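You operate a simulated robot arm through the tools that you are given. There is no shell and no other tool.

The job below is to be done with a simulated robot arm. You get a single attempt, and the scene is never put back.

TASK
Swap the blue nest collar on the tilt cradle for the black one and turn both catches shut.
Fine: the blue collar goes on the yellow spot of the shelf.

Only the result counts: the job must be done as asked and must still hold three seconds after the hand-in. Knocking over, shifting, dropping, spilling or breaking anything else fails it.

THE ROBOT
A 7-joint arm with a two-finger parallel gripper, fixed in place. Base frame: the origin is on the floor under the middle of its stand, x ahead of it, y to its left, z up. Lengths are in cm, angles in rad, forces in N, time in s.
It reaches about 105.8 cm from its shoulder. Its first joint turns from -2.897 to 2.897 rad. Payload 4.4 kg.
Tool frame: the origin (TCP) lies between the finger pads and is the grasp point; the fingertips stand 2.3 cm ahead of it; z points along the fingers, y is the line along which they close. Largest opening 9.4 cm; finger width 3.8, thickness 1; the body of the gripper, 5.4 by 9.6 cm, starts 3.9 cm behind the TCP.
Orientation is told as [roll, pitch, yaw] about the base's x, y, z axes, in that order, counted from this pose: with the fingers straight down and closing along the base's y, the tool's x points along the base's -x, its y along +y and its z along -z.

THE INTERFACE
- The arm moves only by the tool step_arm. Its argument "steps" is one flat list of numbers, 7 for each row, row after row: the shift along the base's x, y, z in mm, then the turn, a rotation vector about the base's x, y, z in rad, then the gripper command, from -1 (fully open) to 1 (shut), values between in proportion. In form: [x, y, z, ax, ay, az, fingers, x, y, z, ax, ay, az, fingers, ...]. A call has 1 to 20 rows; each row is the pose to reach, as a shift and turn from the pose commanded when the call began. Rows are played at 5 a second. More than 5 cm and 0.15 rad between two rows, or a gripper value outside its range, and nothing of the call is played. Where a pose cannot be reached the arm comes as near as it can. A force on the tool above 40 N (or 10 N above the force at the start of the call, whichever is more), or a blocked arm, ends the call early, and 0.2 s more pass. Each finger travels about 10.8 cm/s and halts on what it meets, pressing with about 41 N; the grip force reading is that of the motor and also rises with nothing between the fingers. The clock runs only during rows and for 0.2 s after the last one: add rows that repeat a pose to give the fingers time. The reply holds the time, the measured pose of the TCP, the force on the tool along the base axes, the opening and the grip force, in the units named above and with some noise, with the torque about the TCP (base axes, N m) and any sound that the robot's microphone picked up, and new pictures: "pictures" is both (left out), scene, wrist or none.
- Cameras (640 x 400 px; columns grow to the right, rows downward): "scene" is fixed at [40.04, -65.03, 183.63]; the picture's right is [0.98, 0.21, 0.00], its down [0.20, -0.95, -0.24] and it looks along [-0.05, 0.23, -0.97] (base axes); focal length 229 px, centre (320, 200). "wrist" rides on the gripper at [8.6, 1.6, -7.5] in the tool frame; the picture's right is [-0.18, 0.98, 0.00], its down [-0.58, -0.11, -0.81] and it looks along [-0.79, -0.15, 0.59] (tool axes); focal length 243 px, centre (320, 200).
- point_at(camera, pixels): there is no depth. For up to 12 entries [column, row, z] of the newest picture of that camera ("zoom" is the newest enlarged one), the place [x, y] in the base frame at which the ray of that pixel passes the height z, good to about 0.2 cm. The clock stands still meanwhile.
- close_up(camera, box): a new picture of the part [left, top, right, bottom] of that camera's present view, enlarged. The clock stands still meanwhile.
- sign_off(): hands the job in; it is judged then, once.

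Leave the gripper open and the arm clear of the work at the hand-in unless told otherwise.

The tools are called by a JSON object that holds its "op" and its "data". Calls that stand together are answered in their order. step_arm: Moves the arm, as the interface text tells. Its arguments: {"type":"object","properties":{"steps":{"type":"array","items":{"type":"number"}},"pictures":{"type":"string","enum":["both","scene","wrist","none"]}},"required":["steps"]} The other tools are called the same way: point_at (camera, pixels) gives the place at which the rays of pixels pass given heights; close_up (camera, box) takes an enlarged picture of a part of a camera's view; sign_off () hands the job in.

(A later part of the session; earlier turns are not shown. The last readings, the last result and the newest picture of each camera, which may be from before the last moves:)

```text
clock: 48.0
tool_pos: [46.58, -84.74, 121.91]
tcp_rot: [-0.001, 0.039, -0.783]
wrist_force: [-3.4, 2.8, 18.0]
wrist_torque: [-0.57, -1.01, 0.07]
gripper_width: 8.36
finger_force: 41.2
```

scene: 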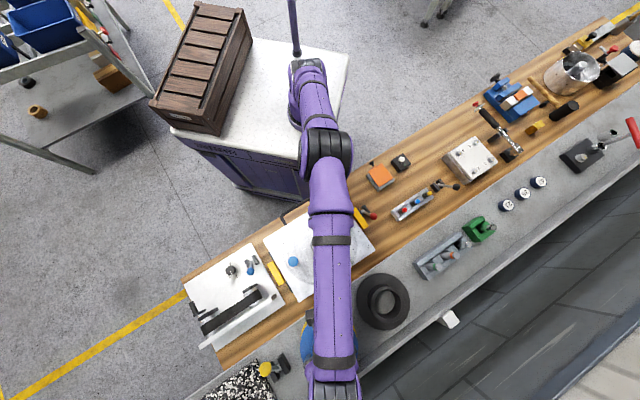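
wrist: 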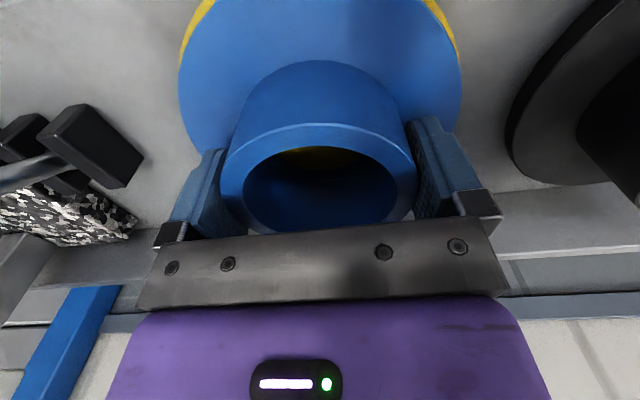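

Now the far edge touches first, so 0.04 rad was too much and level is about halfway. I'll go back to roughly half the tilt and touch down again.

{"op": "step_arm", "data": {"steps": [0, 0, 2, 0, 0, 0, 1, 0, 0, 2, -0.013, -0.013, 0, 1, 0, 0, 1, -0.013, -0.013, 0, 1, 0, 0, 0, -0.013, -0.013, 0, 1, 0, 0, -0.5, -0.013, -0.013, 0, 1, 0, 0, -0.5, -0.013, -0.013, 0, 1], "pictures": "wrist"}}

{"op": "close_up", "data": {"camera": "wrist", "box": [120, 0, 520, 250]}}

```text
clock: 49.4
tool_pos: [46.57, -84.84, 121.82]
tcp_rot: [-0.001, 0.02, -0.784]
wrist_force: [-1.7, -5.2, 21.9]
wrist_torque: [1.14, 0.19, 0.15]
gripper_width: 8.33
finger_force: 41.3
```

wrist: 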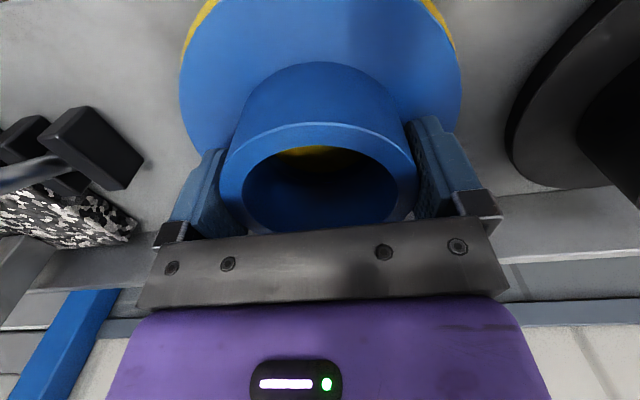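

```text
1.60 times, centred on (320, 125) of wrist
```

zoom: 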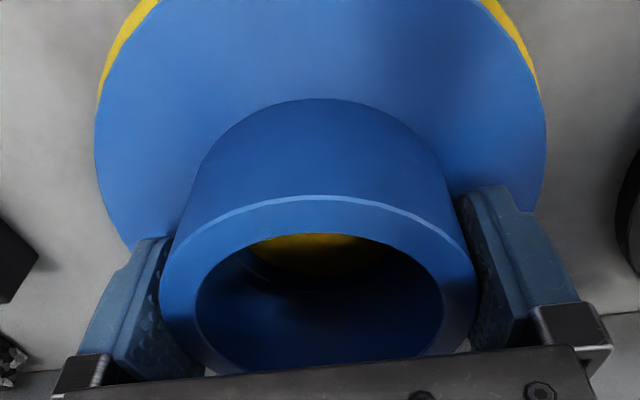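

The yellow rim now shows evenly on both sides, and the remaining tilt is below about 1°. I'll ease the downward press by 1 mm, open the fingers, and rise straight up.

{"op": "step_arm", "data": {"steps": [0, 0, 0.7, 0, 0, 0, 1, 0, 0, 1, 0, 0, 0, 0.5, 0, 0, 1, 0, 0, 0, -0.8, 0, 0, 1, 0, 0, 0, -1, 0, 0, 1, 0, 0, 0, -1, 0, 0, 1, 0, 0, 0, -1], "pictures": "wrist"}}

{"op": "close_up", "data": {"camera": "wrist", "box": [120, 0, 520, 250]}}

```text
clock: 50.8
tool_pos: [46.6, -84.78, 121.86]
tcp_rot: [0.0, 0.021, -0.784]
wrist_force: [0.9, -0.5, -0.1]
wrist_torque: [0.0, -0.02, 0.0]
gripper_width: 9.39
finger_force: 0.1
```

wrist: 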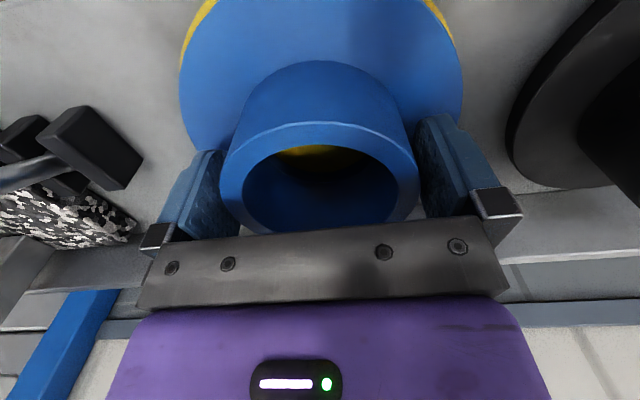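

```text
1.60 times, centred on (320, 125) of wrist
```

zoom: 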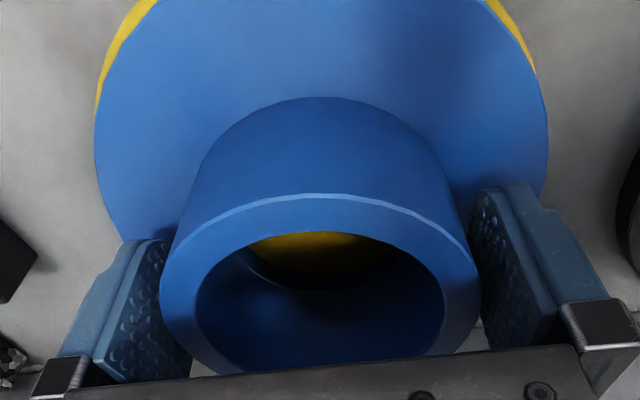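

Fingers are clear on both sides and the blue collar rests on the spot. I'll rise straight up past the rim, then back toward the robot while leveling the tool.

{"op": "step_arm", "data": {"steps": [0, 0, 20, 0, 0, 0, -1, 0, 0, 42, 0, 0, 0, -1, -10, 15, 70, -0.015, -0.015, 0, -1, -25, 40, 100, -0.015, -0.015, 0, -1, -40, 70, 130, -0.015, -0.015, 0, -1, -55, 100, 160, -0.015, -0.015, 0, -1, -55, 100, 160, -0.015, -0.015, 0, -1], "pictures": "both"}}

{"op": "close_up", "data": {"camera": "wrist", "box": [180, 0, 560, 230]}}

```text
clock: 52.4
tool_pos: [41.16, -74.67, 137.94]
tcp_rot: [0.0, -0.001, -0.785]
wrist_force: [0.2, 0.3, -0.3]
wrist_torque: [0.01, 0.02, 0.01]
gripper_width: 9.4
finger_force: 0.1
```

scene: 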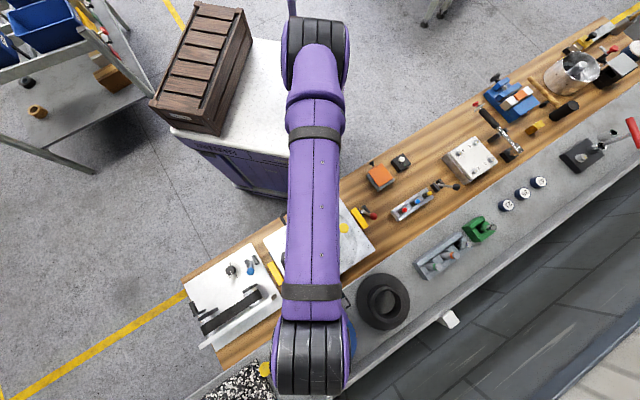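
wrist: 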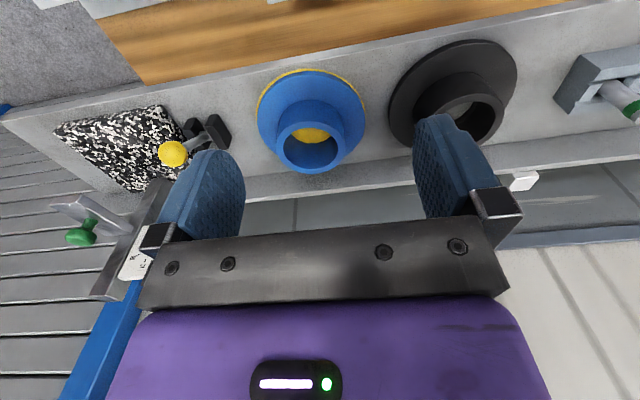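

```text
1.68 times, centred on (370, 115) of wrist
```

zoom: 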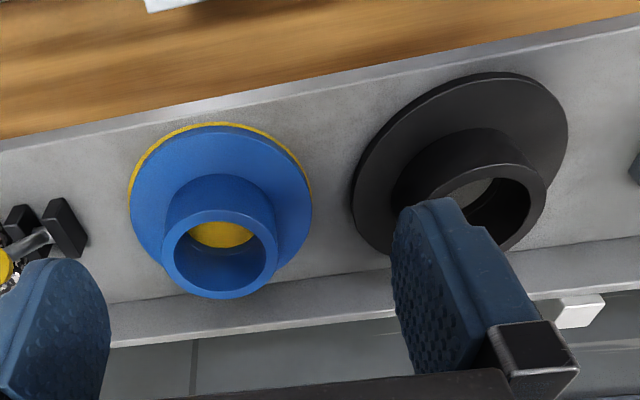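

The blue collar sits on the yellow spot with an even rim around it. Next I'll locate the black collar: its flange and rim edges were clear in the first scene zoom, so I'll cast those at the likely heights.

{"op": "point_at", "data": {"camera": "scene", "pixels": [[356.2, 302, 119], [410, 302, 119], [382, 273, 119], [384, 330.4, 119], [370.8, 304.4, 123], [405, 304.4, 123], [387, 286, 123], [389, 322.7, 123]]}}

{"op": "point_at", "data": {"camera": "wrist", "pixels": [[310, 70, 119], [311, 122, 123], [311, 172, 123]]}}

```text
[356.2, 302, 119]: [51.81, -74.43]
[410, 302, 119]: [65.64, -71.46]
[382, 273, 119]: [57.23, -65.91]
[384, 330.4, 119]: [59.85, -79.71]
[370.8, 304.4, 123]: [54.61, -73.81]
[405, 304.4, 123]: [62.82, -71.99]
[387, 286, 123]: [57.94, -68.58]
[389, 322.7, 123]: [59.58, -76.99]
```

```text
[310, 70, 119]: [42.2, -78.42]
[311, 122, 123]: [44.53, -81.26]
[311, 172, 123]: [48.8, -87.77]
```

The black collar's centre is at (58.65, -72.85), with its rim near z = 123 and an 8.4 cm hub, so it's the same shape as the blue one. I'll hover above it with the gripper open.

{"op": "step_arm", "data": {"steps": [44, 5, -8, 0, 0, 0, -1, 88, 10, -16, 0, 0, 0, -1, 132, 14, -24, 0, 0, 0, -1, 175, 18, -30, 0, 0, 0, -1, 175, 18, -30, 0, 0, 0, -1], "pictures": "both"}}

{"op": "close_up", "data": {"camera": "wrist", "box": [160, 0, 480, 200]}}

{"op": "close_up", "data": {"camera": "scene", "box": [260, 210, 400, 390]}}

```text
clock: 53.6
tool_pos: [58.64, -72.94, 134.82]
tcp_rot: [0.0, -0.001, -0.782]
wrist_force: [0.3, 0.2, -0.2]
wrist_torque: [-0.01, 0.0, 0.0]
gripper_width: 9.41
finger_force: 0.1
```

scene: 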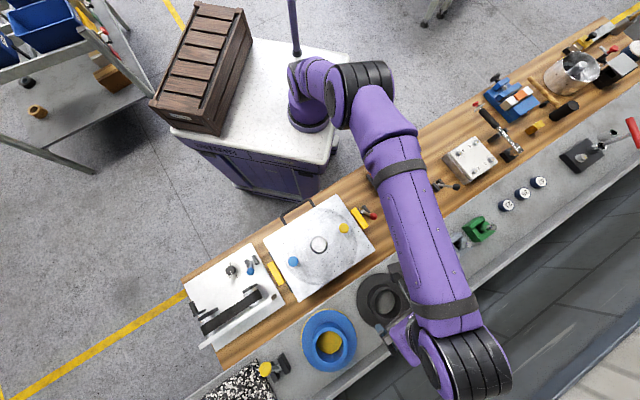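
wrist: 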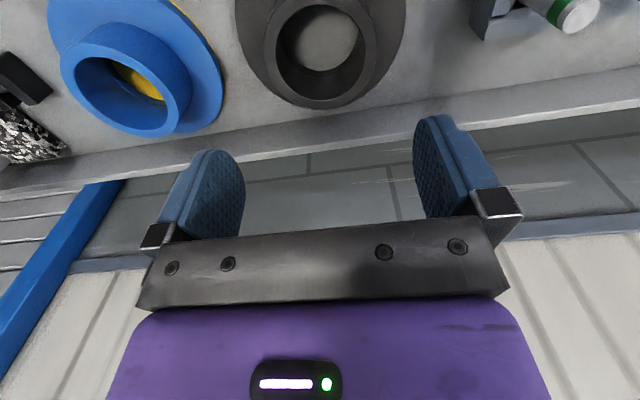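

```text
2.00 times, centred on (320, 100) of wrist
```

zoom: 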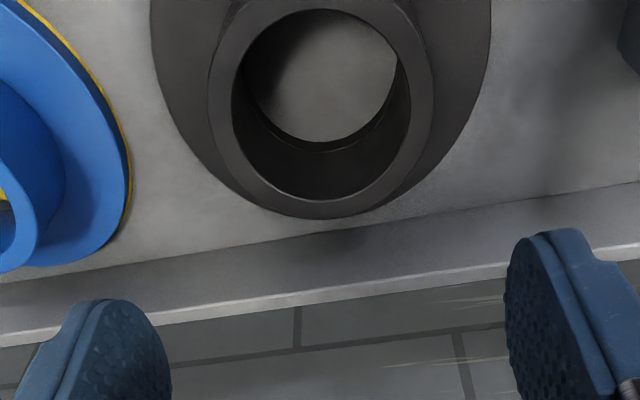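

```text
2.22 times, centred on (330, 300) of scene
```

zoom: 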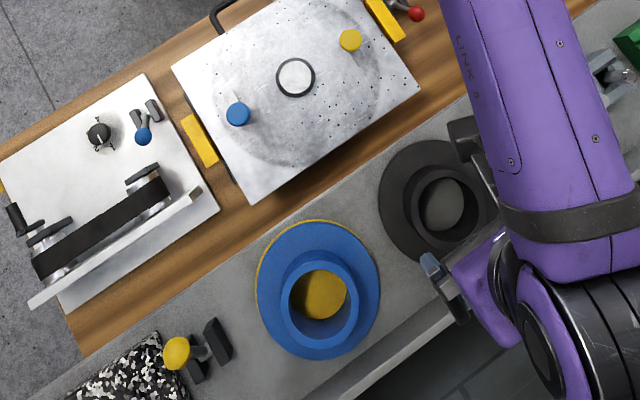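

The black rim's centre is at wrist column 320.25, right on the TCP, and within about 2 mm in the other direction. In the cradle the spigot has a dark ring round a white top. I'll come down over the black hub, stopping at z ≈ 126 to check.

{"op": "step_arm", "data": {"steps": [-0.5, 0.5, -40, 0, 0, 0, -1, -0.5, 0.5, -75, 0, 0, 0, -1, -0.5, 0.5, -88, 0, 0, 0, -1, -0.5, 0.5, -88, 0, 0, 0, -1], "pictures": "wrist"}}

{"op": "close_up", "data": {"camera": "wrist", "box": [160, 50, 480, 250]}}

```text
clock: 54.6
tool_pos: [58.61, -72.91, 125.96]
tcp_rot: [0.0, -0.001, -0.782]
wrist_force: [0.7, 0.0, 0.3]
wrist_torque: [0.03, 0.02, -0.03]
gripper_width: 9.44
finger_force: 0.1
```

wrist: 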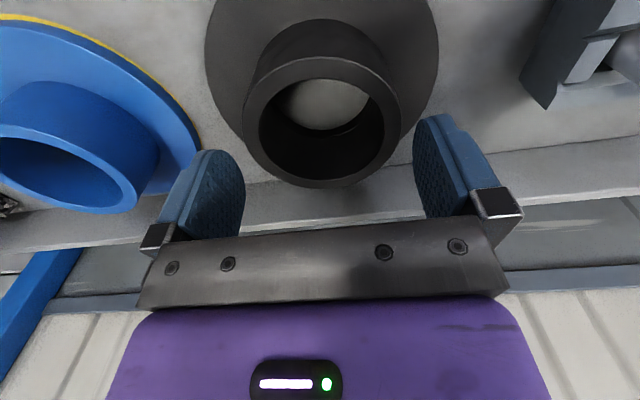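

```text
2.00 times, centred on (320, 150) of wrist
```

zoom: 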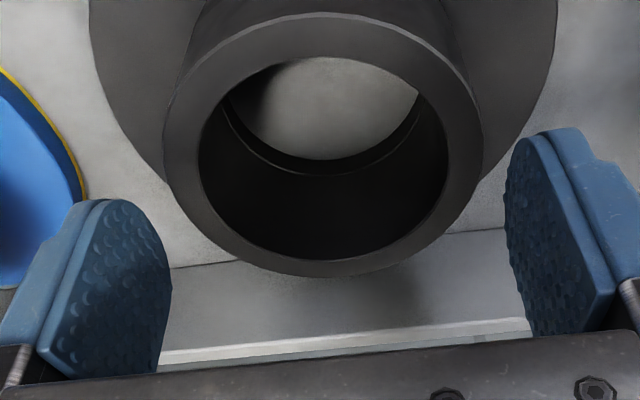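

The hub is centred in the closing direction and about 2 mm toward the robot in the other. I'll shift +2 mm in y, come down to z ≈ 121.9 (the same depth as on the blue hub), and check.

{"op": "step_arm", "data": {"steps": [-0.5, 2, -5, 0, 0, 0, -1, -0.5, 2, -18, 0, 0, 0, -1, -0.5, 2, -31, 0, 0, 0, -1, -0.5, 2, -41, 0, 0, 0, -1, -0.5, 2, -41, 0, 0, 0, -1], "pictures": "wrist"}}

{"op": "close_up", "data": {"camera": "wrist", "box": [160, 50, 480, 250]}}

```text
clock: 55.8
tool_pos: [58.54, -72.78, 121.87]
tcp_rot: [-0.002, 0.001, -0.783]
wrist_force: [0.7, -0.6, 0.2]
wrist_torque: [-0.01, -0.03, -0.01]
gripper_width: 9.4
finger_force: 0.0
```

wrist: 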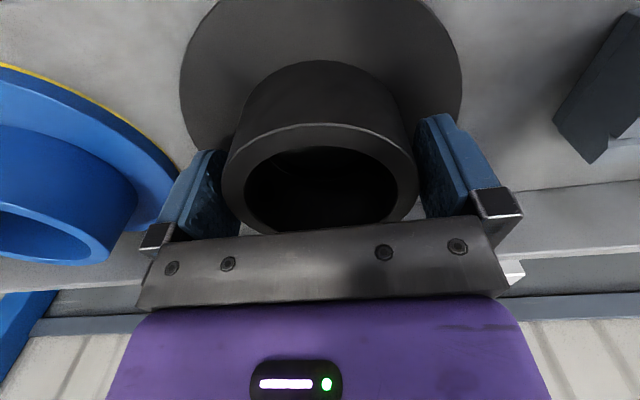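

```text
2.00 times, centred on (320, 150) of wrist
```

zoom: 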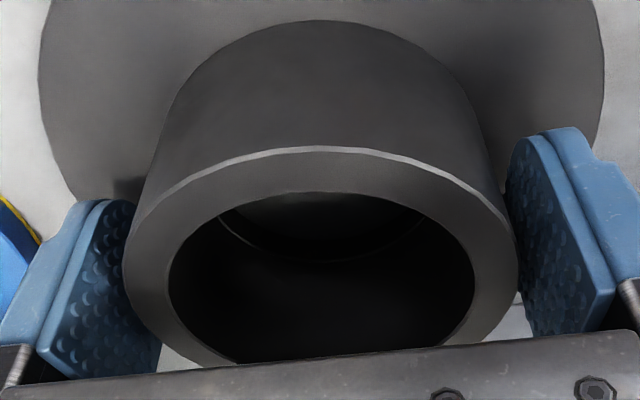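

This view matches the one I had on the blue hub. I'll close the fingers on the black hub.

{"op": "step_arm", "data": {"steps": [0, 0, 0, 0, 0, 0, -0.8, 0, 0, 0, 0, 0, 0, -0.6, 0, 0, 0, 0, 0, 0, 0, 0, 0, 0, 0, 0, 0, 1, 0, 0, 0, 0, 0, 0, 1], "pictures": "none"}}

```text
clock: 57.0
tool_pos: [58.55, -72.84, 121.88]
tcp_rot: [0.0, -0.001, -0.785]
wrist_force: [-0.1, -0.3, 0.2]
wrist_torque: [-0.05, -0.09, -0.01]
gripper_width: 8.24
finger_force: 41.1
```

Gripped at 8.24 cm. I'll lift slowly by 4 cm and check the load.

{"op": "step_arm", "data": {"steps": [0, 0, 5, 0, 0, 0, 1, 0, 0, 15, 0, 0, 0, 1, 0, 0, 40, 0, 0, 0, 1, 0, 0, 40, 0, 0, 0, 1], "pictures": "both"}}

{"op": "close_up", "data": {"camera": "scene", "box": [265, 195, 385, 295]}}

{"op": "close_up", "data": {"camera": "scene", "box": [285, 290, 385, 390]}}

```text
clock: 58.0
tool_pos: [58.53, -72.85, 125.92]
tcp_rot: [0.001, 0.001, -0.783]
wrist_force: [0.3, 0.2, -2.4]
wrist_torque: [0.03, 0.01, 0.0]
gripper_width: 8.26
finger_force: 41.3
```

scene: 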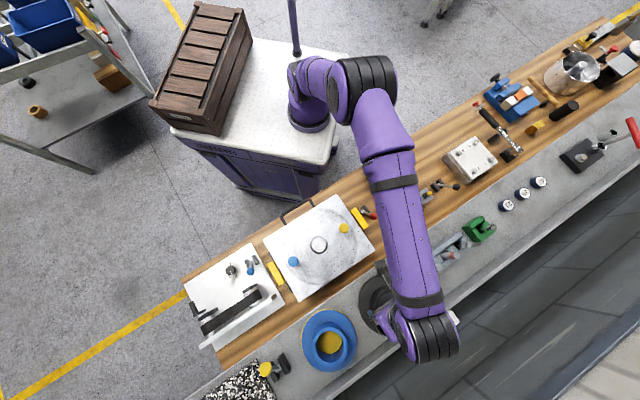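
wrist: 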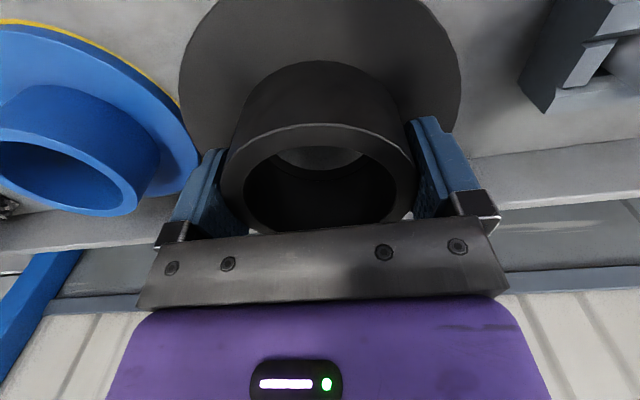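

```text
4.00 times, centred on (325, 245) of scene
```

zoom: 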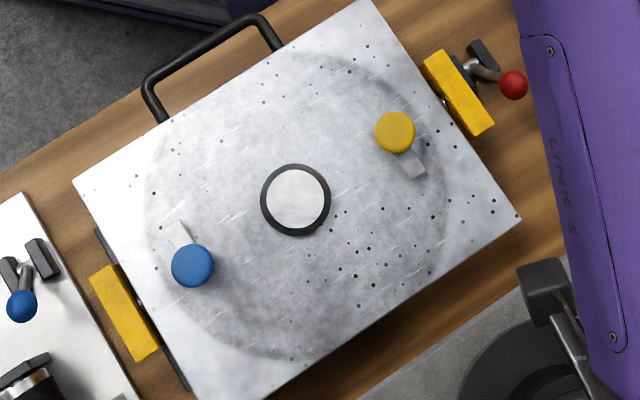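

```text
4.00 times, centred on (335, 340) of scene
```

zoom: 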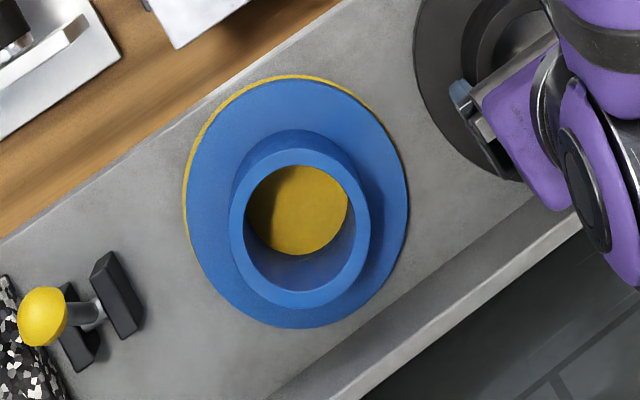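

The load is right and nothing else moved; the scene zoom shows the blue collar centred on the yellow spot to within about 2 mm. I'll carry the black collar over the spigot at (38.97, -61.58), staying high.

{"op": "step_arm", "data": {"steps": [0, 0, 40, 0, 0, 0, 1, -33, 19, 50, 0, 0, 0, 1, -66, 38, 50, 0, 0, 0, 1, -99, 57, 50, 0, 0, 0, 1, -132, 76, 50, 0, 0, 0, 1, -164, 95, 50, 0, 0, 0, 1, -195.6, 112.7, 40, 0, 0, 0, 1, -195.6, 112.7, 0, 0, 0, 0, 1, -195.6, 112.7, -40, 0, 0, 0, 1, -195.6, 112.7, -70, 0, 0, 0, 1, -195.6, 112.7, -70, 0, 0, 0, 1], "pictures": "both"}}

{"op": "close_up", "data": {"camera": "wrist", "box": [120, 0, 520, 250]}}

```text
clock: 60.4
tool_pos: [38.91, -61.36, 118.89]
tcp_rot: [-0.001, -0.001, -0.784]
wrist_force: [1.0, -0.5, -2.2]
wrist_torque: [-0.04, 0.01, 0.02]
gripper_width: 8.24
finger_force: 41.2
```

scene: 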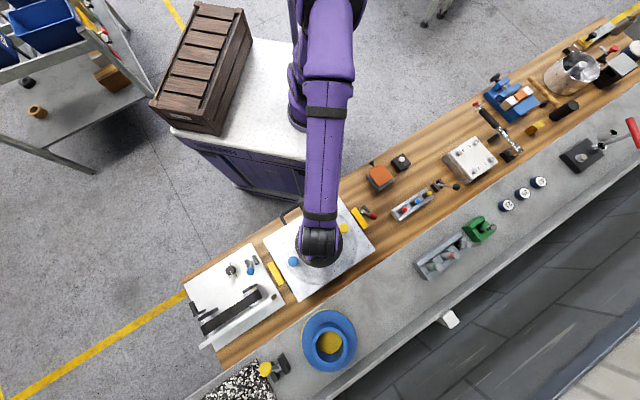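
wrist: 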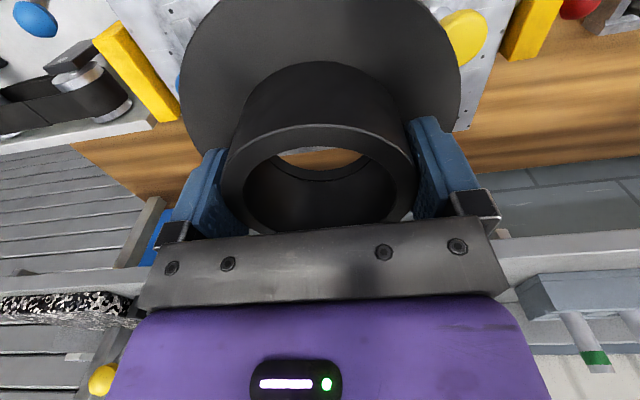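

```text
1.60 times, centred on (320, 125) of wrist
```

zoom: 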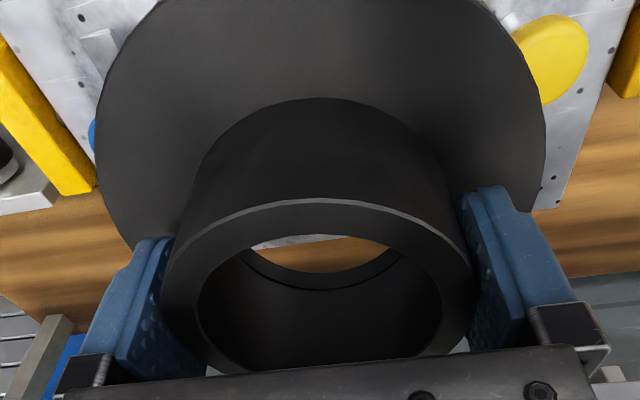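

The collar hangs level over the spigot. The plate leans about 1.5° toward the robot, as the blue collar showed, so I'll tilt the tool by -0.025 rad about the (1,1) axis to match. I'll come down to z ≈ 111, just above the spigot, and look through the bore.

{"op": "step_arm", "data": {"steps": [0, 0, -30, 0, 0, 0, 1, 0, 0, -55, -0.009, -0.009, 0, 1, 0, 0, -75, -0.018, -0.018, 0, 1, 0, 0, -75, -0.018, -0.018, 0, 1], "pictures": "both"}}

{"op": "close_up", "data": {"camera": "wrist", "box": [120, 0, 520, 250]}}

{"op": "close_up", "data": {"camera": "wrist", "box": [240, 110, 400, 210]}}

```text
clock: 61.4
tool_pos: [38.98, -61.4, 111.15]
tcp_rot: [0.0, -0.025, -0.783]
wrist_force: [0.3, 0.4, -1.9]
wrist_torque: [-0.01, 0.03, -0.01]
gripper_width: 8.25
finger_force: 40.9
```

scene: 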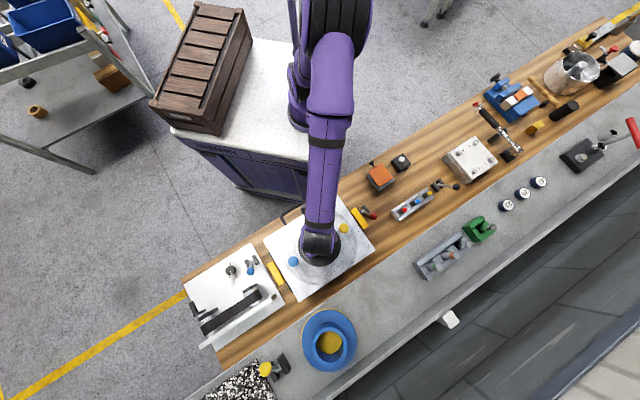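
wrist: 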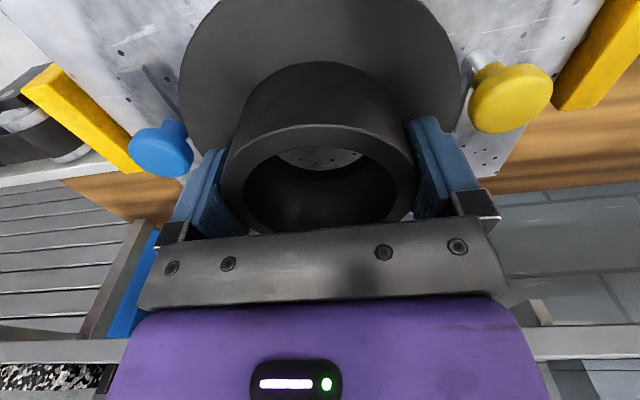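

```text
1.60 times, centred on (320, 125) of wrist
```

zoom: 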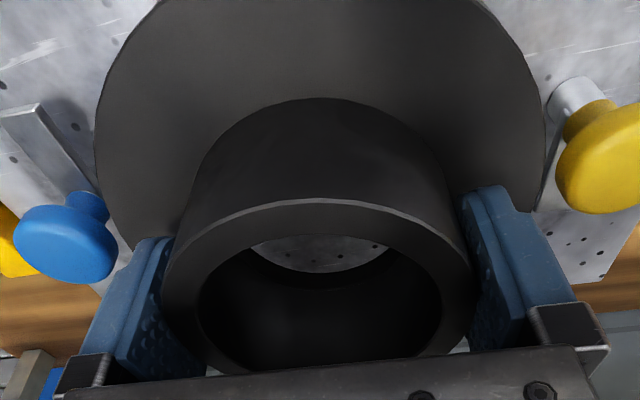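

```text
4.00 times, centred on (320, 160) of wrist
```

zoom: 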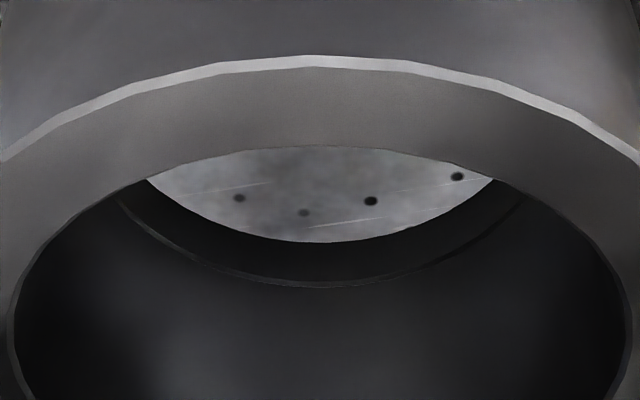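

Through the bore I see plate beyond the spigot, as expected. The y reading scatters by 1–2 mm, so I'll take two more static readings before lowering.

{"op": "step_arm", "data": {"steps": [0, 0, 0, 0, 0, 0, 1], "pictures": "none"}}

{"op": "step_arm", "data": {"steps": [0, 0, 0, 0, 0, 0, 1], "pictures": "none"}}

{"op": "step_arm", "data": {"steps": [0, 0, 0, 0, 0, 0, 1], "pictures": "none"}}

```text
clock: 61.8
tool_pos: [38.89, -61.46, 111.41]
tcp_rot: [-0.002, -0.024, -0.785]
wrist_force: [0.3, 0.1, -2.0]
wrist_torque: [-0.01, -0.01, 0.02]
gripper_width: 8.24
finger_force: 41.3
```

```text
clock: 62.2
tool_pos: [38.89, -61.43, 111.36]
tcp_rot: [0.0, -0.023, -0.784]
wrist_force: [0.3, -0.8, -3.6]
wrist_torque: [0.0, -0.03, -0.01]
gripper_width: 8.23
finger_force: 40.8
```

```text
clock: 62.6
tool_pos: [39.08, -61.51, 111.37]
tcp_rot: [-0.001, -0.025, -0.784]
wrist_force: [0.6, 0.5, -2.3]
wrist_torque: [0.01, 0.04, 0.0]
gripper_width: 8.26
finger_force: 41.1
```

The average is (38.96, -61.45), and I want y ≈ -61.57. I'll shift -1.2 mm and lower in 1–2 mm rows to about z = 109, watching for contact with the spigot.

{"op": "step_arm", "data": {"steps": [0, -1.2, -3, 0, 0, 0, 1, 0, -1.2, -6, 0, 0, 0, 1, 0, -1.2, -8, 0, 0, 0, 1, 0, -1.2, -10, 0, 0, 0, 1, 0, -1.2, -12, 0, 0, 0, 1, 0, -1.2, -14, 0, 0, 0, 1, 0, -1.2, -16, 0, 0, 0, 1, 0, -1.2, -18, 0, 0, 0, 1, 0, -1.2, -20, 0, 0, 0, 1, 0, -1.2, -22, 0, 0, 0, 1, 0, -1.2, -24, 0, 0, 0, 1, 0, -1.2, -24, 0, 0, 0, 1], "pictures": "wrist"}}

{"op": "close_up", "data": {"camera": "wrist", "box": [120, 0, 520, 250]}}

```text
clock: 65.2
tool_pos: [39.0, -61.64, 108.94]
tcp_rot: [0.0, -0.025, -0.782]
wrist_force: [0.3, 0.7, -2.0]
wrist_torque: [-0.05, -0.01, -0.01]
gripper_width: 8.24
finger_force: 41.4
```

wrist: 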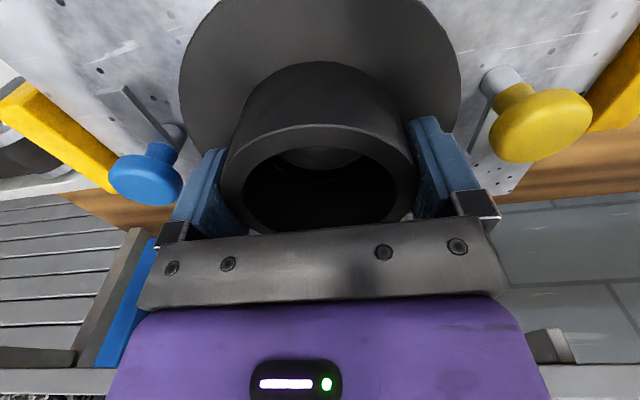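

```text
1.60 times, centred on (320, 125) of wrist
```

zoom: 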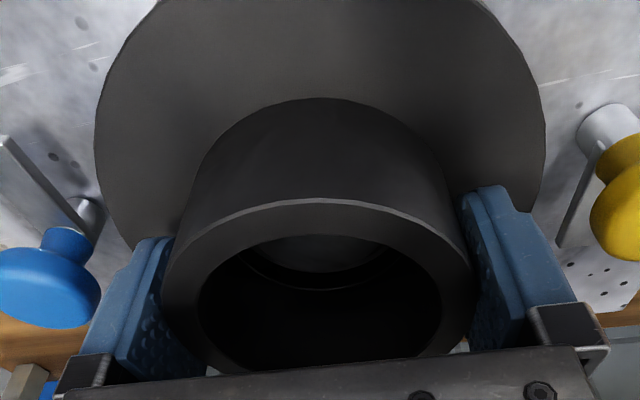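

No contact force at z = 108.9, so the spigot is entering freely. I'll continue down 1 mm per row toward the expected seat at about 107.2.

{"op": "step_arm", "data": {"steps": [0, 0, -2, 0, 0, 0, 1, 0, 0, -4, 0, 0, 0, 1, 0, 0, -6, 0, 0, 0, 1, 0, 0, -8, 0, 0, 0, 1, 0, 0, -10, 0, 0, 0, 1, 0, 0, -11, 0, 0, 0, 1, 0, 0, -12, 0, 0, 0, 1, 0, 0, -13, 0, 0, 0, 1, 0, 0, -13, 0, 0, 0, 1], "pictures": "wrist"}}

{"op": "close_up", "data": {"camera": "wrist", "box": [120, 0, 520, 250]}}

```text
clock: 67.2
tool_pos: [38.93, -61.59, 107.6]
tcp_rot: [0.0, -0.025, -0.783]
wrist_force: [-0.8, 0.2, -2.4]
wrist_torque: [-0.01, 0.0, -0.02]
gripper_width: 8.24
finger_force: 40.3
```

wrist: 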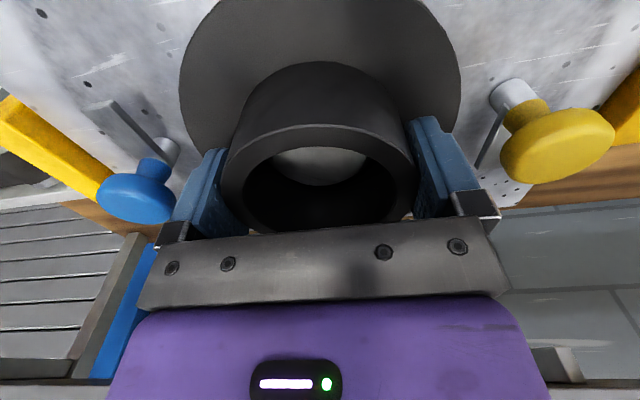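

```text
1.60 times, centred on (320, 125) of wrist
```

zoom: 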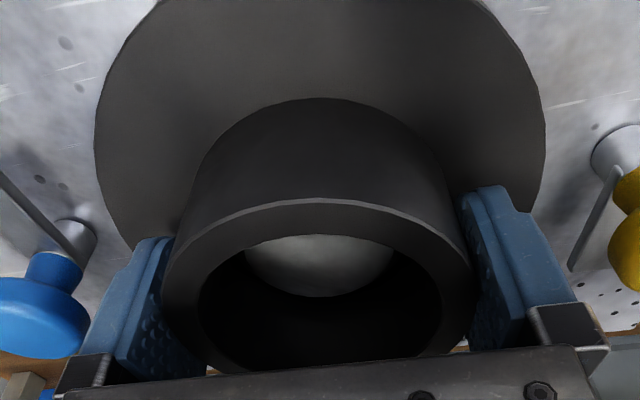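

The white spigot top now shows inside the bore and there is still no contact. I'll lower the last few millimetres.

{"op": "step_arm", "data": {"steps": [0, 0, -1, 0, 0, 0, 1, 0, 0, -2, 0, 0, 0, 1, 0, 0, -3, 0, 0, 0, 1, 0, 0, -4, 0, 0, 0, 1, 0, 0, -4, 0, 0, 0, 1], "pictures": "none"}}

```text
clock: 68.4
tool_pos: [38.89, -61.66, 107.31]
tcp_rot: [-0.001, -0.026, -0.783]
wrist_force: [0.9, 1.5, 3.6]
wrist_torque: [0.23, 0.31, -0.05]
gripper_width: 8.25
finger_force: 41.7
```

Contact has started (about 6 N, on the robot side). I'll take back half of the tilt and lower 1 mm more, to see whether it seats evenly.

{"op": "step_arm", "data": {"steps": [0, 0, 0, 0.009, 0.009, 0, 1, 0, 0, -0.5, 0.009, 0.009, 0, 1, 0, 0, -1, 0.009, 0.009, 0, 1, 0, 0, -1, 0.009, 0.009, 0, 1], "pictures": "none"}}

```text
clock: 69.4
tool_pos: [38.91, -61.62, 107.34]
tcp_rot: [-0.001, -0.012, -0.784]
wrist_force: [-2.1, 1.2, 7.1]
wrist_torque: [0.55, 0.36, 0.04]
gripper_width: 8.21
finger_force: 41.3
```

It's still touching on the robot side. I'll bring the tool to vertical, plus a hair, at the same height and read again.

{"op": "step_arm", "data": {"steps": [0, 0, 0, 0.009, 0.009, 0, 1, 0, 0, 0, 0.009, 0.009, 0, 1, 0, 0, -0.5, 0.009, 0.009, 0, 1, 0, 0, -0.5, 0.009, 0.009, 0, 1], "pictures": "none"}}

```text
clock: 70.4
tool_pos: [39.01, -61.72, 107.2]
tcp_rot: [-0.001, 0.0, -0.783]
wrist_force: [-0.5, -5.6, 11.8]
wrist_torque: [0.28, -0.5, -0.25]
gripper_width: 8.24
finger_force: 40.5
```

The contact is now nearly central at z = 107.2, so the collar is seated. I'll ease up 0.7 mm and open the fingers.

{"op": "step_arm", "data": {"steps": [0, 0, 0.7, 0, 0, 0, 1, 0, 0, 0.7, 0, 0, 0, 0.5, 0, 0, 0.7, 0, 0, 0, -0.8, 0, 0, 0.7, 0, 0, 0, -1, 0, 0, 0.7, 0, 0, 0, -1, 0, 0, 0.7, 0, 0, 0, -1], "pictures": "wrist"}}

{"op": "close_up", "data": {"camera": "wrist", "box": [120, 0, 520, 250]}}

```text
clock: 71.8
tool_pos: [39.02, -61.62, 107.22]
tcp_rot: [0.0, 0.001, -0.785]
wrist_force: [-0.3, 0.2, -0.6]
wrist_torque: [-0.02, -0.01, 0.02]
gripper_width: 9.41
finger_force: 0.0
```

wrist: 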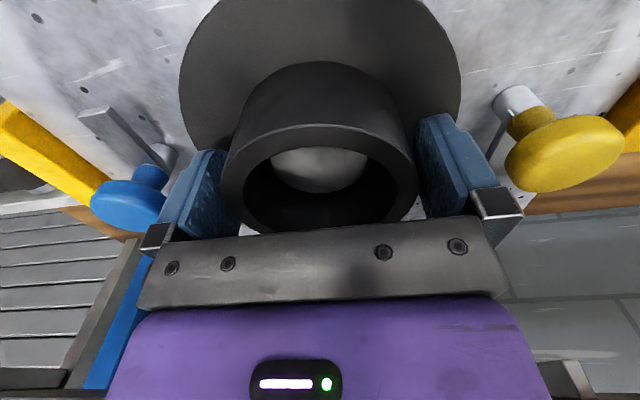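

```text
1.60 times, centred on (320, 125) of wrist
```

zoom: 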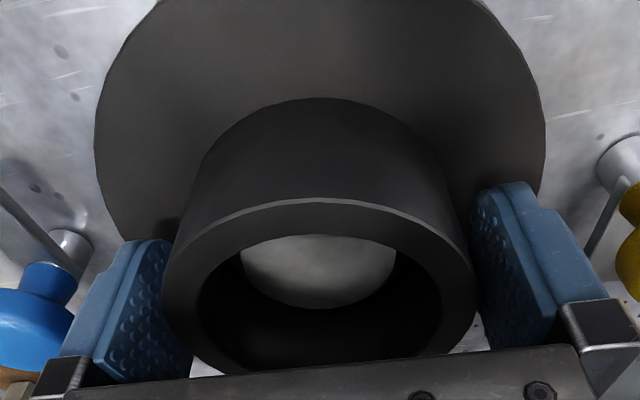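

It's released with clearance on both sides, and the view matches how the blue collar sat. I'll rise straight up and inspect.

{"op": "step_arm", "data": {"steps": [0, 0, 20, 0, 0, 0, -1, 0, 0, 50, 0, 0, 0, -1, 0, 0, 90, 0, 0, 0, -1, 0, 0, 130, 0, 0, 0, -1, 0, 0, 130, 0, 0, 0, -1], "pictures": "both"}}

{"op": "close_up", "data": {"camera": "wrist", "box": [180, 0, 480, 190]}}

{"op": "close_up", "data": {"camera": "scene", "box": [265, 195, 385, 295]}}

```text
clock: 73.0
tool_pos: [39.09, -61.7, 120.19]
tcp_rot: [0.0, 0.0, -0.783]
wrist_force: [-0.4, -0.1, 0.0]
wrist_torque: [0.01, -0.01, -0.01]
gripper_width: 9.41
finger_force: 0.1
```

scene: 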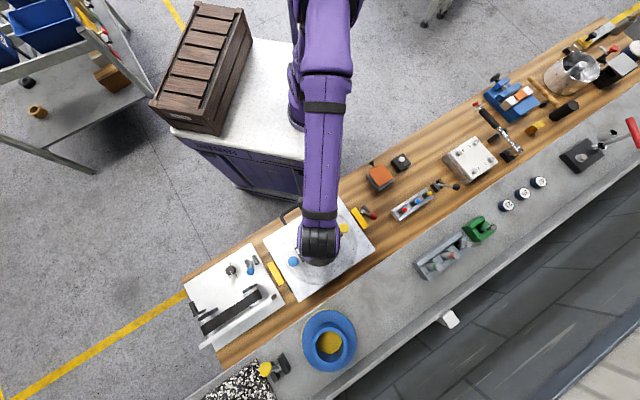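
wrist: 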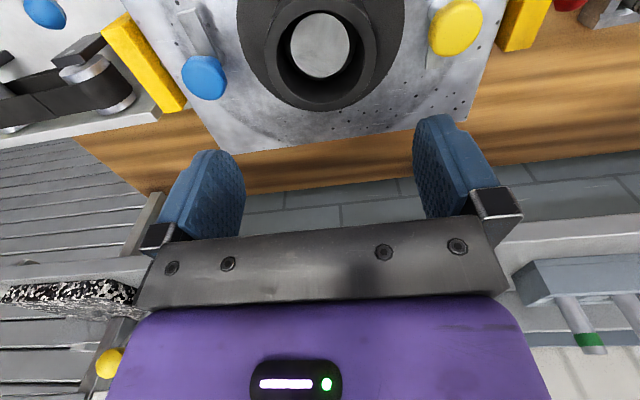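

```text
2.11 times, centred on (330, 95) of wrist
```

zoom: 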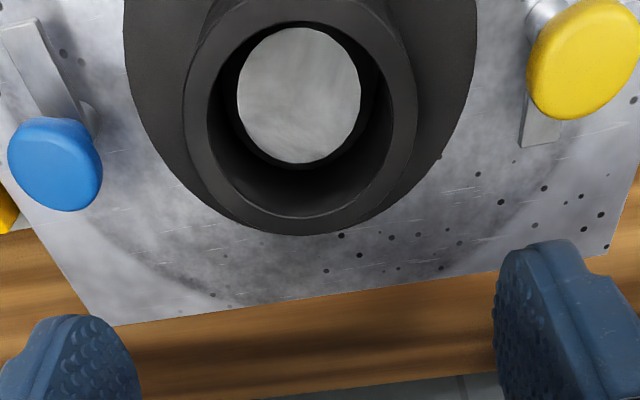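

```text
4.00 times, centred on (325, 245) of scene
```

zoom: 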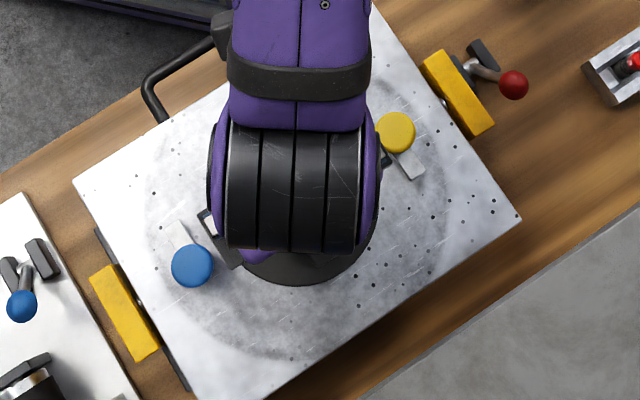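

The black collar sits concentric on the spigot, and the plate hasn't moved. Now for shutting the catches, clockwise. I'll go to the yellow one first: unwind the yaw toward +2.1 while moving above its knob at (45.77, -54.5), partly open.

{"op": "step_arm", "data": {"steps": [3, 3, 10, 0, 0, 0.145, -0.2, 6, 7, 15, 0, 0, 0.29, -0.2, 10, 11, 15, 0, 0, 0.435, -0.2, 13, 14, 15, 0, 0, 0.58, -0.2, 17, 18, 15, 0, 0, 0.725, -0.2, 20, 21, 15, 0, 0, 0.87, -0.2, 24, 25, 15, 0, 0, 1.015, -0.2, 27, 28, 15, 0, 0, 1.16, -0.2, 31, 32, 15, 0, 0, 1.305, -0.2, 34, 36, 15, 0, 0, 1.45, -0.2, 38, 40, 15, 0, 0, 1.595, -0.2, 41, 43, 15, 0, 0, 1.74, -0.2, 45, 47, 15, 0, 0, 1.885, -0.2, 48, 50, 15, 0, 0, 2.03, -0.2, 51, 54, 15, 0, 0, 2.175, -0.2, 54, 57, 15, 0, 0, 2.32, -0.2, 58, 61, 15, 0, 0, 2.465, -0.2, 61, 65, 10, 0, 0, 2.61, -0.2, 64, 68, 5, 0, 0, 2.755, -0.2, 67.5, 71.5, 0, 0, 0, 2.9, -0.2], "pictures": "none"}}

{"op": "step_arm", "data": {"steps": [0, 0, 0, 0, 0, 0.09, -0.2, 0, 0, 0, 0, 0, 0.09, -0.2], "pictures": "both"}}

{"op": "close_up", "data": {"camera": "wrist", "box": [220, 0, 460, 150]}}

```text
clock: 77.2
tool_pos: [45.4, -54.51, 120.27]
tcp_rot: [0.002, 0.0, 2.114]
wrist_force: [-3.4, -0.2, -0.2]
wrist_torque: [0.07, -0.13, -0.03]
gripper_width: 5.64
finger_force: 0.0
```

```text
clock: 77.8
tool_pos: [45.73, -54.38, 120.21]
tcp_rot: [-0.001, 0.0, 2.206]
wrist_force: [0.1, -0.1, 0.1]
wrist_torque: [-0.01, 0.0, 0.0]
gripper_width: 5.63
finger_force: 0.1
```

scene: 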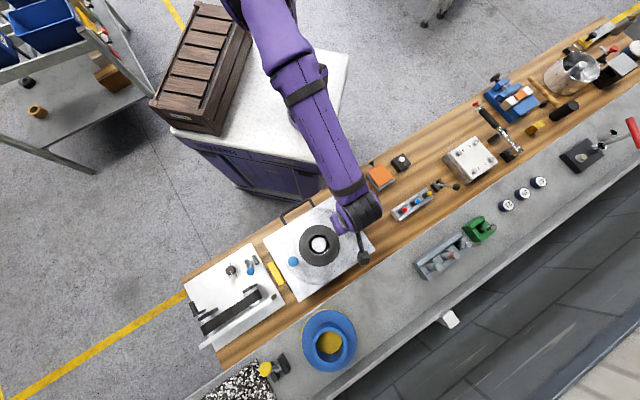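
wrist: 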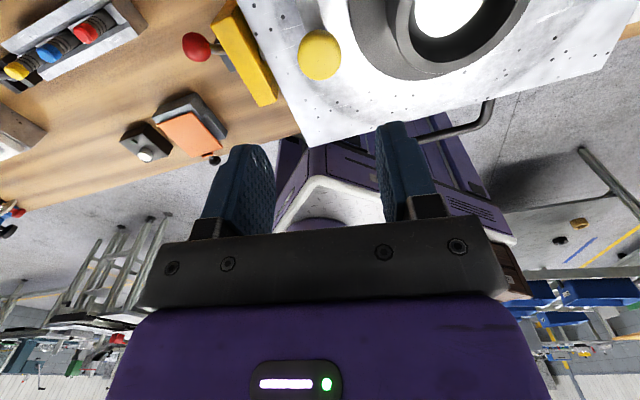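

```text
2.67 times, centred on (340, 75) of wrist
```

zoom: 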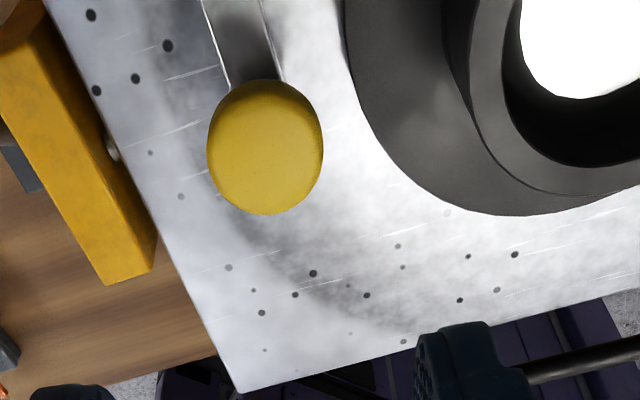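

The yellow knob is at wrist pixel (319.4,55.2), so I'll cast it at knob height to centre precisely.

{"op": "point_at", "data": {"camera": "wrist", "pixels": [[319.4, 55.2, 107], [319.4, 55.2, 107.3], [319.4, 55.2, 107.6]]}}

{"op": "step_arm", "data": {"steps": [0, 0, -40, 0, 0, 0, -0.2, 0, 0, -80, 0, 0, 0, -0.2, 0, 0, -80, 0, 0, 0, -0.2], "pictures": "wrist"}}

{"op": "close_up", "data": {"camera": "wrist", "box": [220, 20, 460, 170]}}

```text
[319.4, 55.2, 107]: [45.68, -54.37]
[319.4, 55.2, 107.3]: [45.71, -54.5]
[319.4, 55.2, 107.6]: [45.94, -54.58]
```

```text
clock: 78.6
tool_pos: [45.83, -54.46, 112.16]
tcp_rot: [0.001, 0.0, 2.206]
wrist_force: [-0.8, -0.4, -0.1]
wrist_torque: [-0.02, -0.02, 0.0]
gripper_width: 5.62
finger_force: 0.1
```

wrist: 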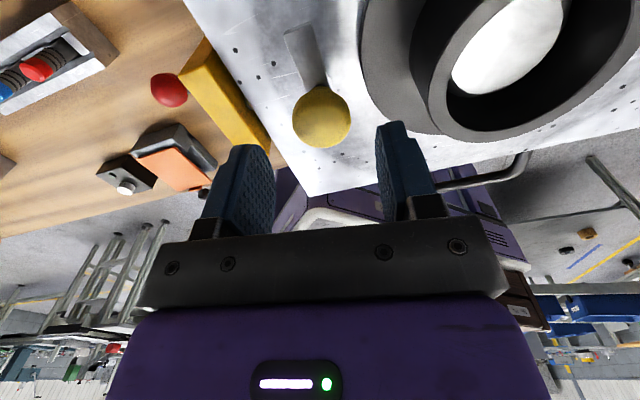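

```text
2.67 times, centred on (340, 95) of wrist
```

zoom: 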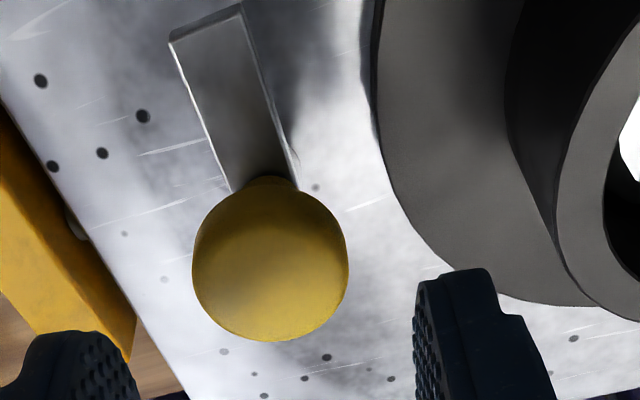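

The knob is centred at (321.6,118.2). I'll come down to z ≈ 107.2, grip, and turn clockwise -0.45 rad, then read.

{"op": "step_arm", "data": {"steps": [-0.3, -0.3, -25, 0, 0, 0, -0.2, -0.3, -0.3, -49.5, 0, 0, 0, -0.2, -0.3, -0.3, -49.5, 0, 0, 0, -0.2, -0.3, -0.3, -49.5, 0, 0, 0, 0.2, -0.3, -0.3, -49.5, 0, 0, 0, 0.6, -0.3, -0.3, -49.5, 0, 0, 0, 1, -0.3, -0.3, -49.5, 0, 0, 0, 1, -0.3, -0.3, -49.5, 0, 0, -0.12, 1, -0.3, -0.3, -49.5, 0, 0, -0.24, 1, -0.3, -0.3, -49.5, 0, 0, -0.36, 1, -0.3, -0.3, -49.5, 0, 0, -0.45, 1, -0.3, -0.3, -49.5, 0, 0, -0.45, 1], "pictures": "wrist"}}

{"op": "close_up", "data": {"camera": "wrist", "box": [220, 50, 460, 250]}}

```text
clock: 81.2
tool_pos: [45.7, -54.47, 107.27]
tcp_rot: [0.0, 0.002, 1.754]
wrist_force: [11.7, -0.6, -1.5]
wrist_torque: [-0.29, -0.29, 0.01]
gripper_width: 3.32
finger_force: 45.6
```

wrist: 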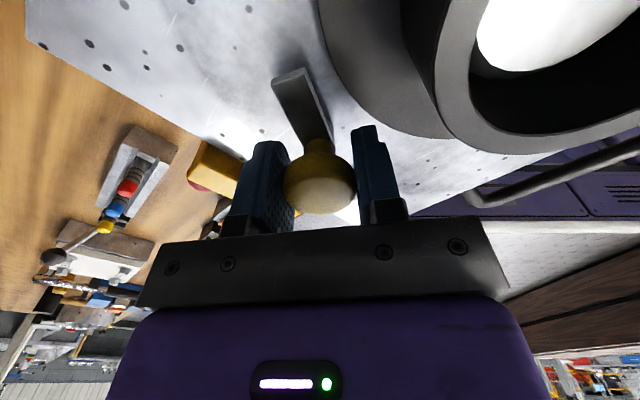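

```text
2.00 times, centred on (340, 150) of wrist
```

zoom: 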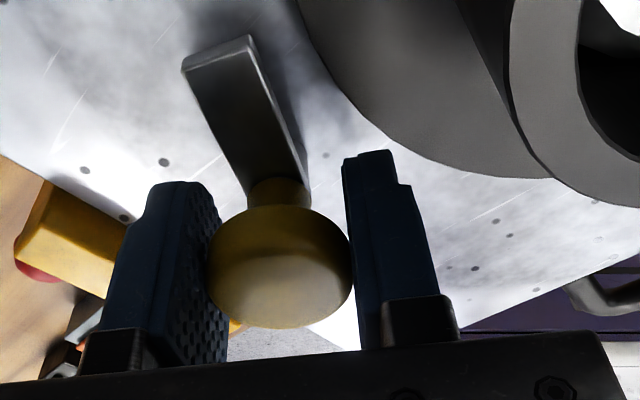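

The bar is turning with the gripper at zero torque, with 11.7 N of side force in +x. I'll shift the TCP +0.8 mm in x and continue clockwise.

{"op": "step_arm", "data": {"steps": [0.8, 0, 0, 0, 0, -0.12, 1, 0.8, 0, 0, 0, 0, -0.24, 1, 0.8, 0, 0, 0, 0, -0.36, 1, 0.8, 0, 0, 0, 0, -0.45, 1, 0.8, 0, 0, 0, 0, -0.45, 1], "pictures": "wrist"}}

{"op": "close_up", "data": {"camera": "wrist", "box": [220, 50, 460, 250]}}

```text
clock: 82.4
tool_pos: [45.78, -54.51, 107.2]
tcp_rot: [0.0, 0.0, 1.306]
wrist_force: [12.2, -6.3, 1.0]
wrist_torque: [-0.66, -0.08, 0.02]
gripper_width: 3.35
finger_force: 45.2
```

wrist: 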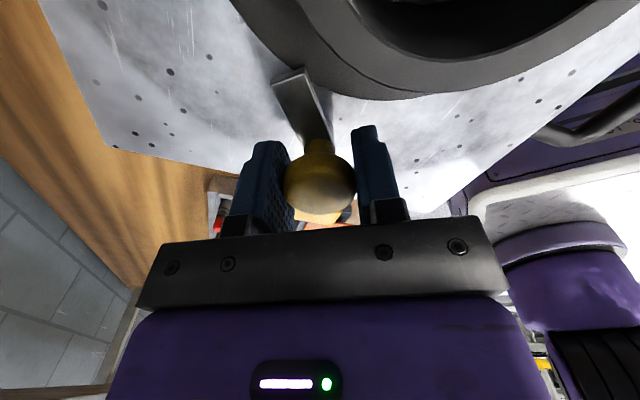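

```text
2.00 times, centred on (340, 150) of wrist
```

zoom: 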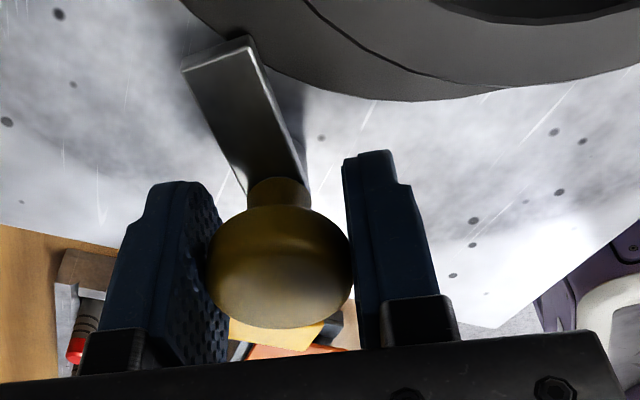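

The bar's end is now reaching the flange edge and the torque is still zero. I'll relax the side force slightly and turn on toward the shut stop.

{"op": "step_arm", "data": {"steps": [0.8, -0.4, 0, 0, 0, -0.1, 1, 0.8, -0.4, 0, 0, 0, -0.2, 1, 0.8, -0.4, 0, 0, 0, -0.3, 1, 0.8, -0.4, 0, 0, 0, -0.4, 1, 0.8, -0.4, 0, 0, 0, -0.4, 1], "pictures": "wrist"}}

{"op": "close_up", "data": {"camera": "wrist", "box": [220, 50, 460, 250]}}

```text
clock: 83.6
tool_pos: [45.88, -54.52, 107.26]
tcp_rot: [0.0, -0.001, 0.905]
wrist_force: [5.4, -5.6, -1.7]
wrist_torque: [-0.27, -0.16, -0.01]
gripper_width: 3.36
finger_force: 45.1
```

wrist: 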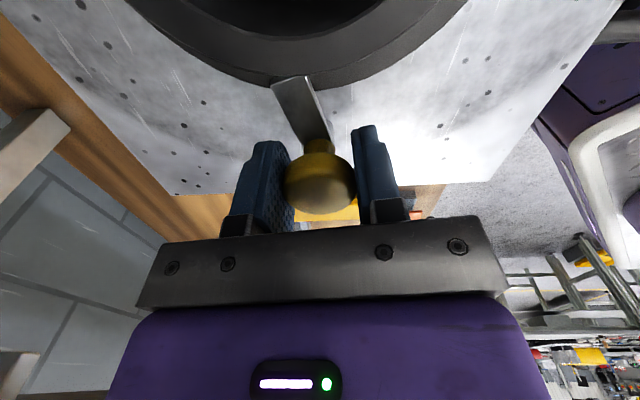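

```text
2.00 times, centred on (340, 150) of wrist
```

zoom: 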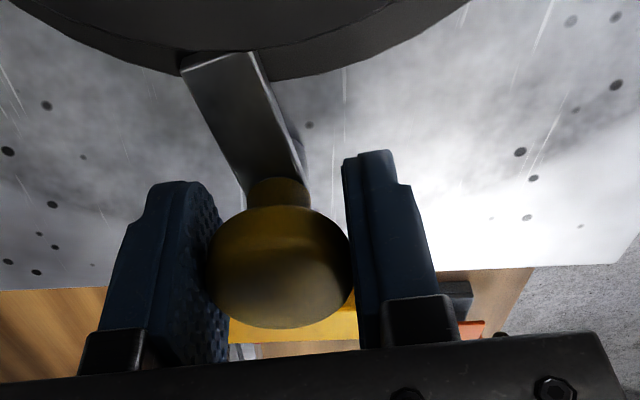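

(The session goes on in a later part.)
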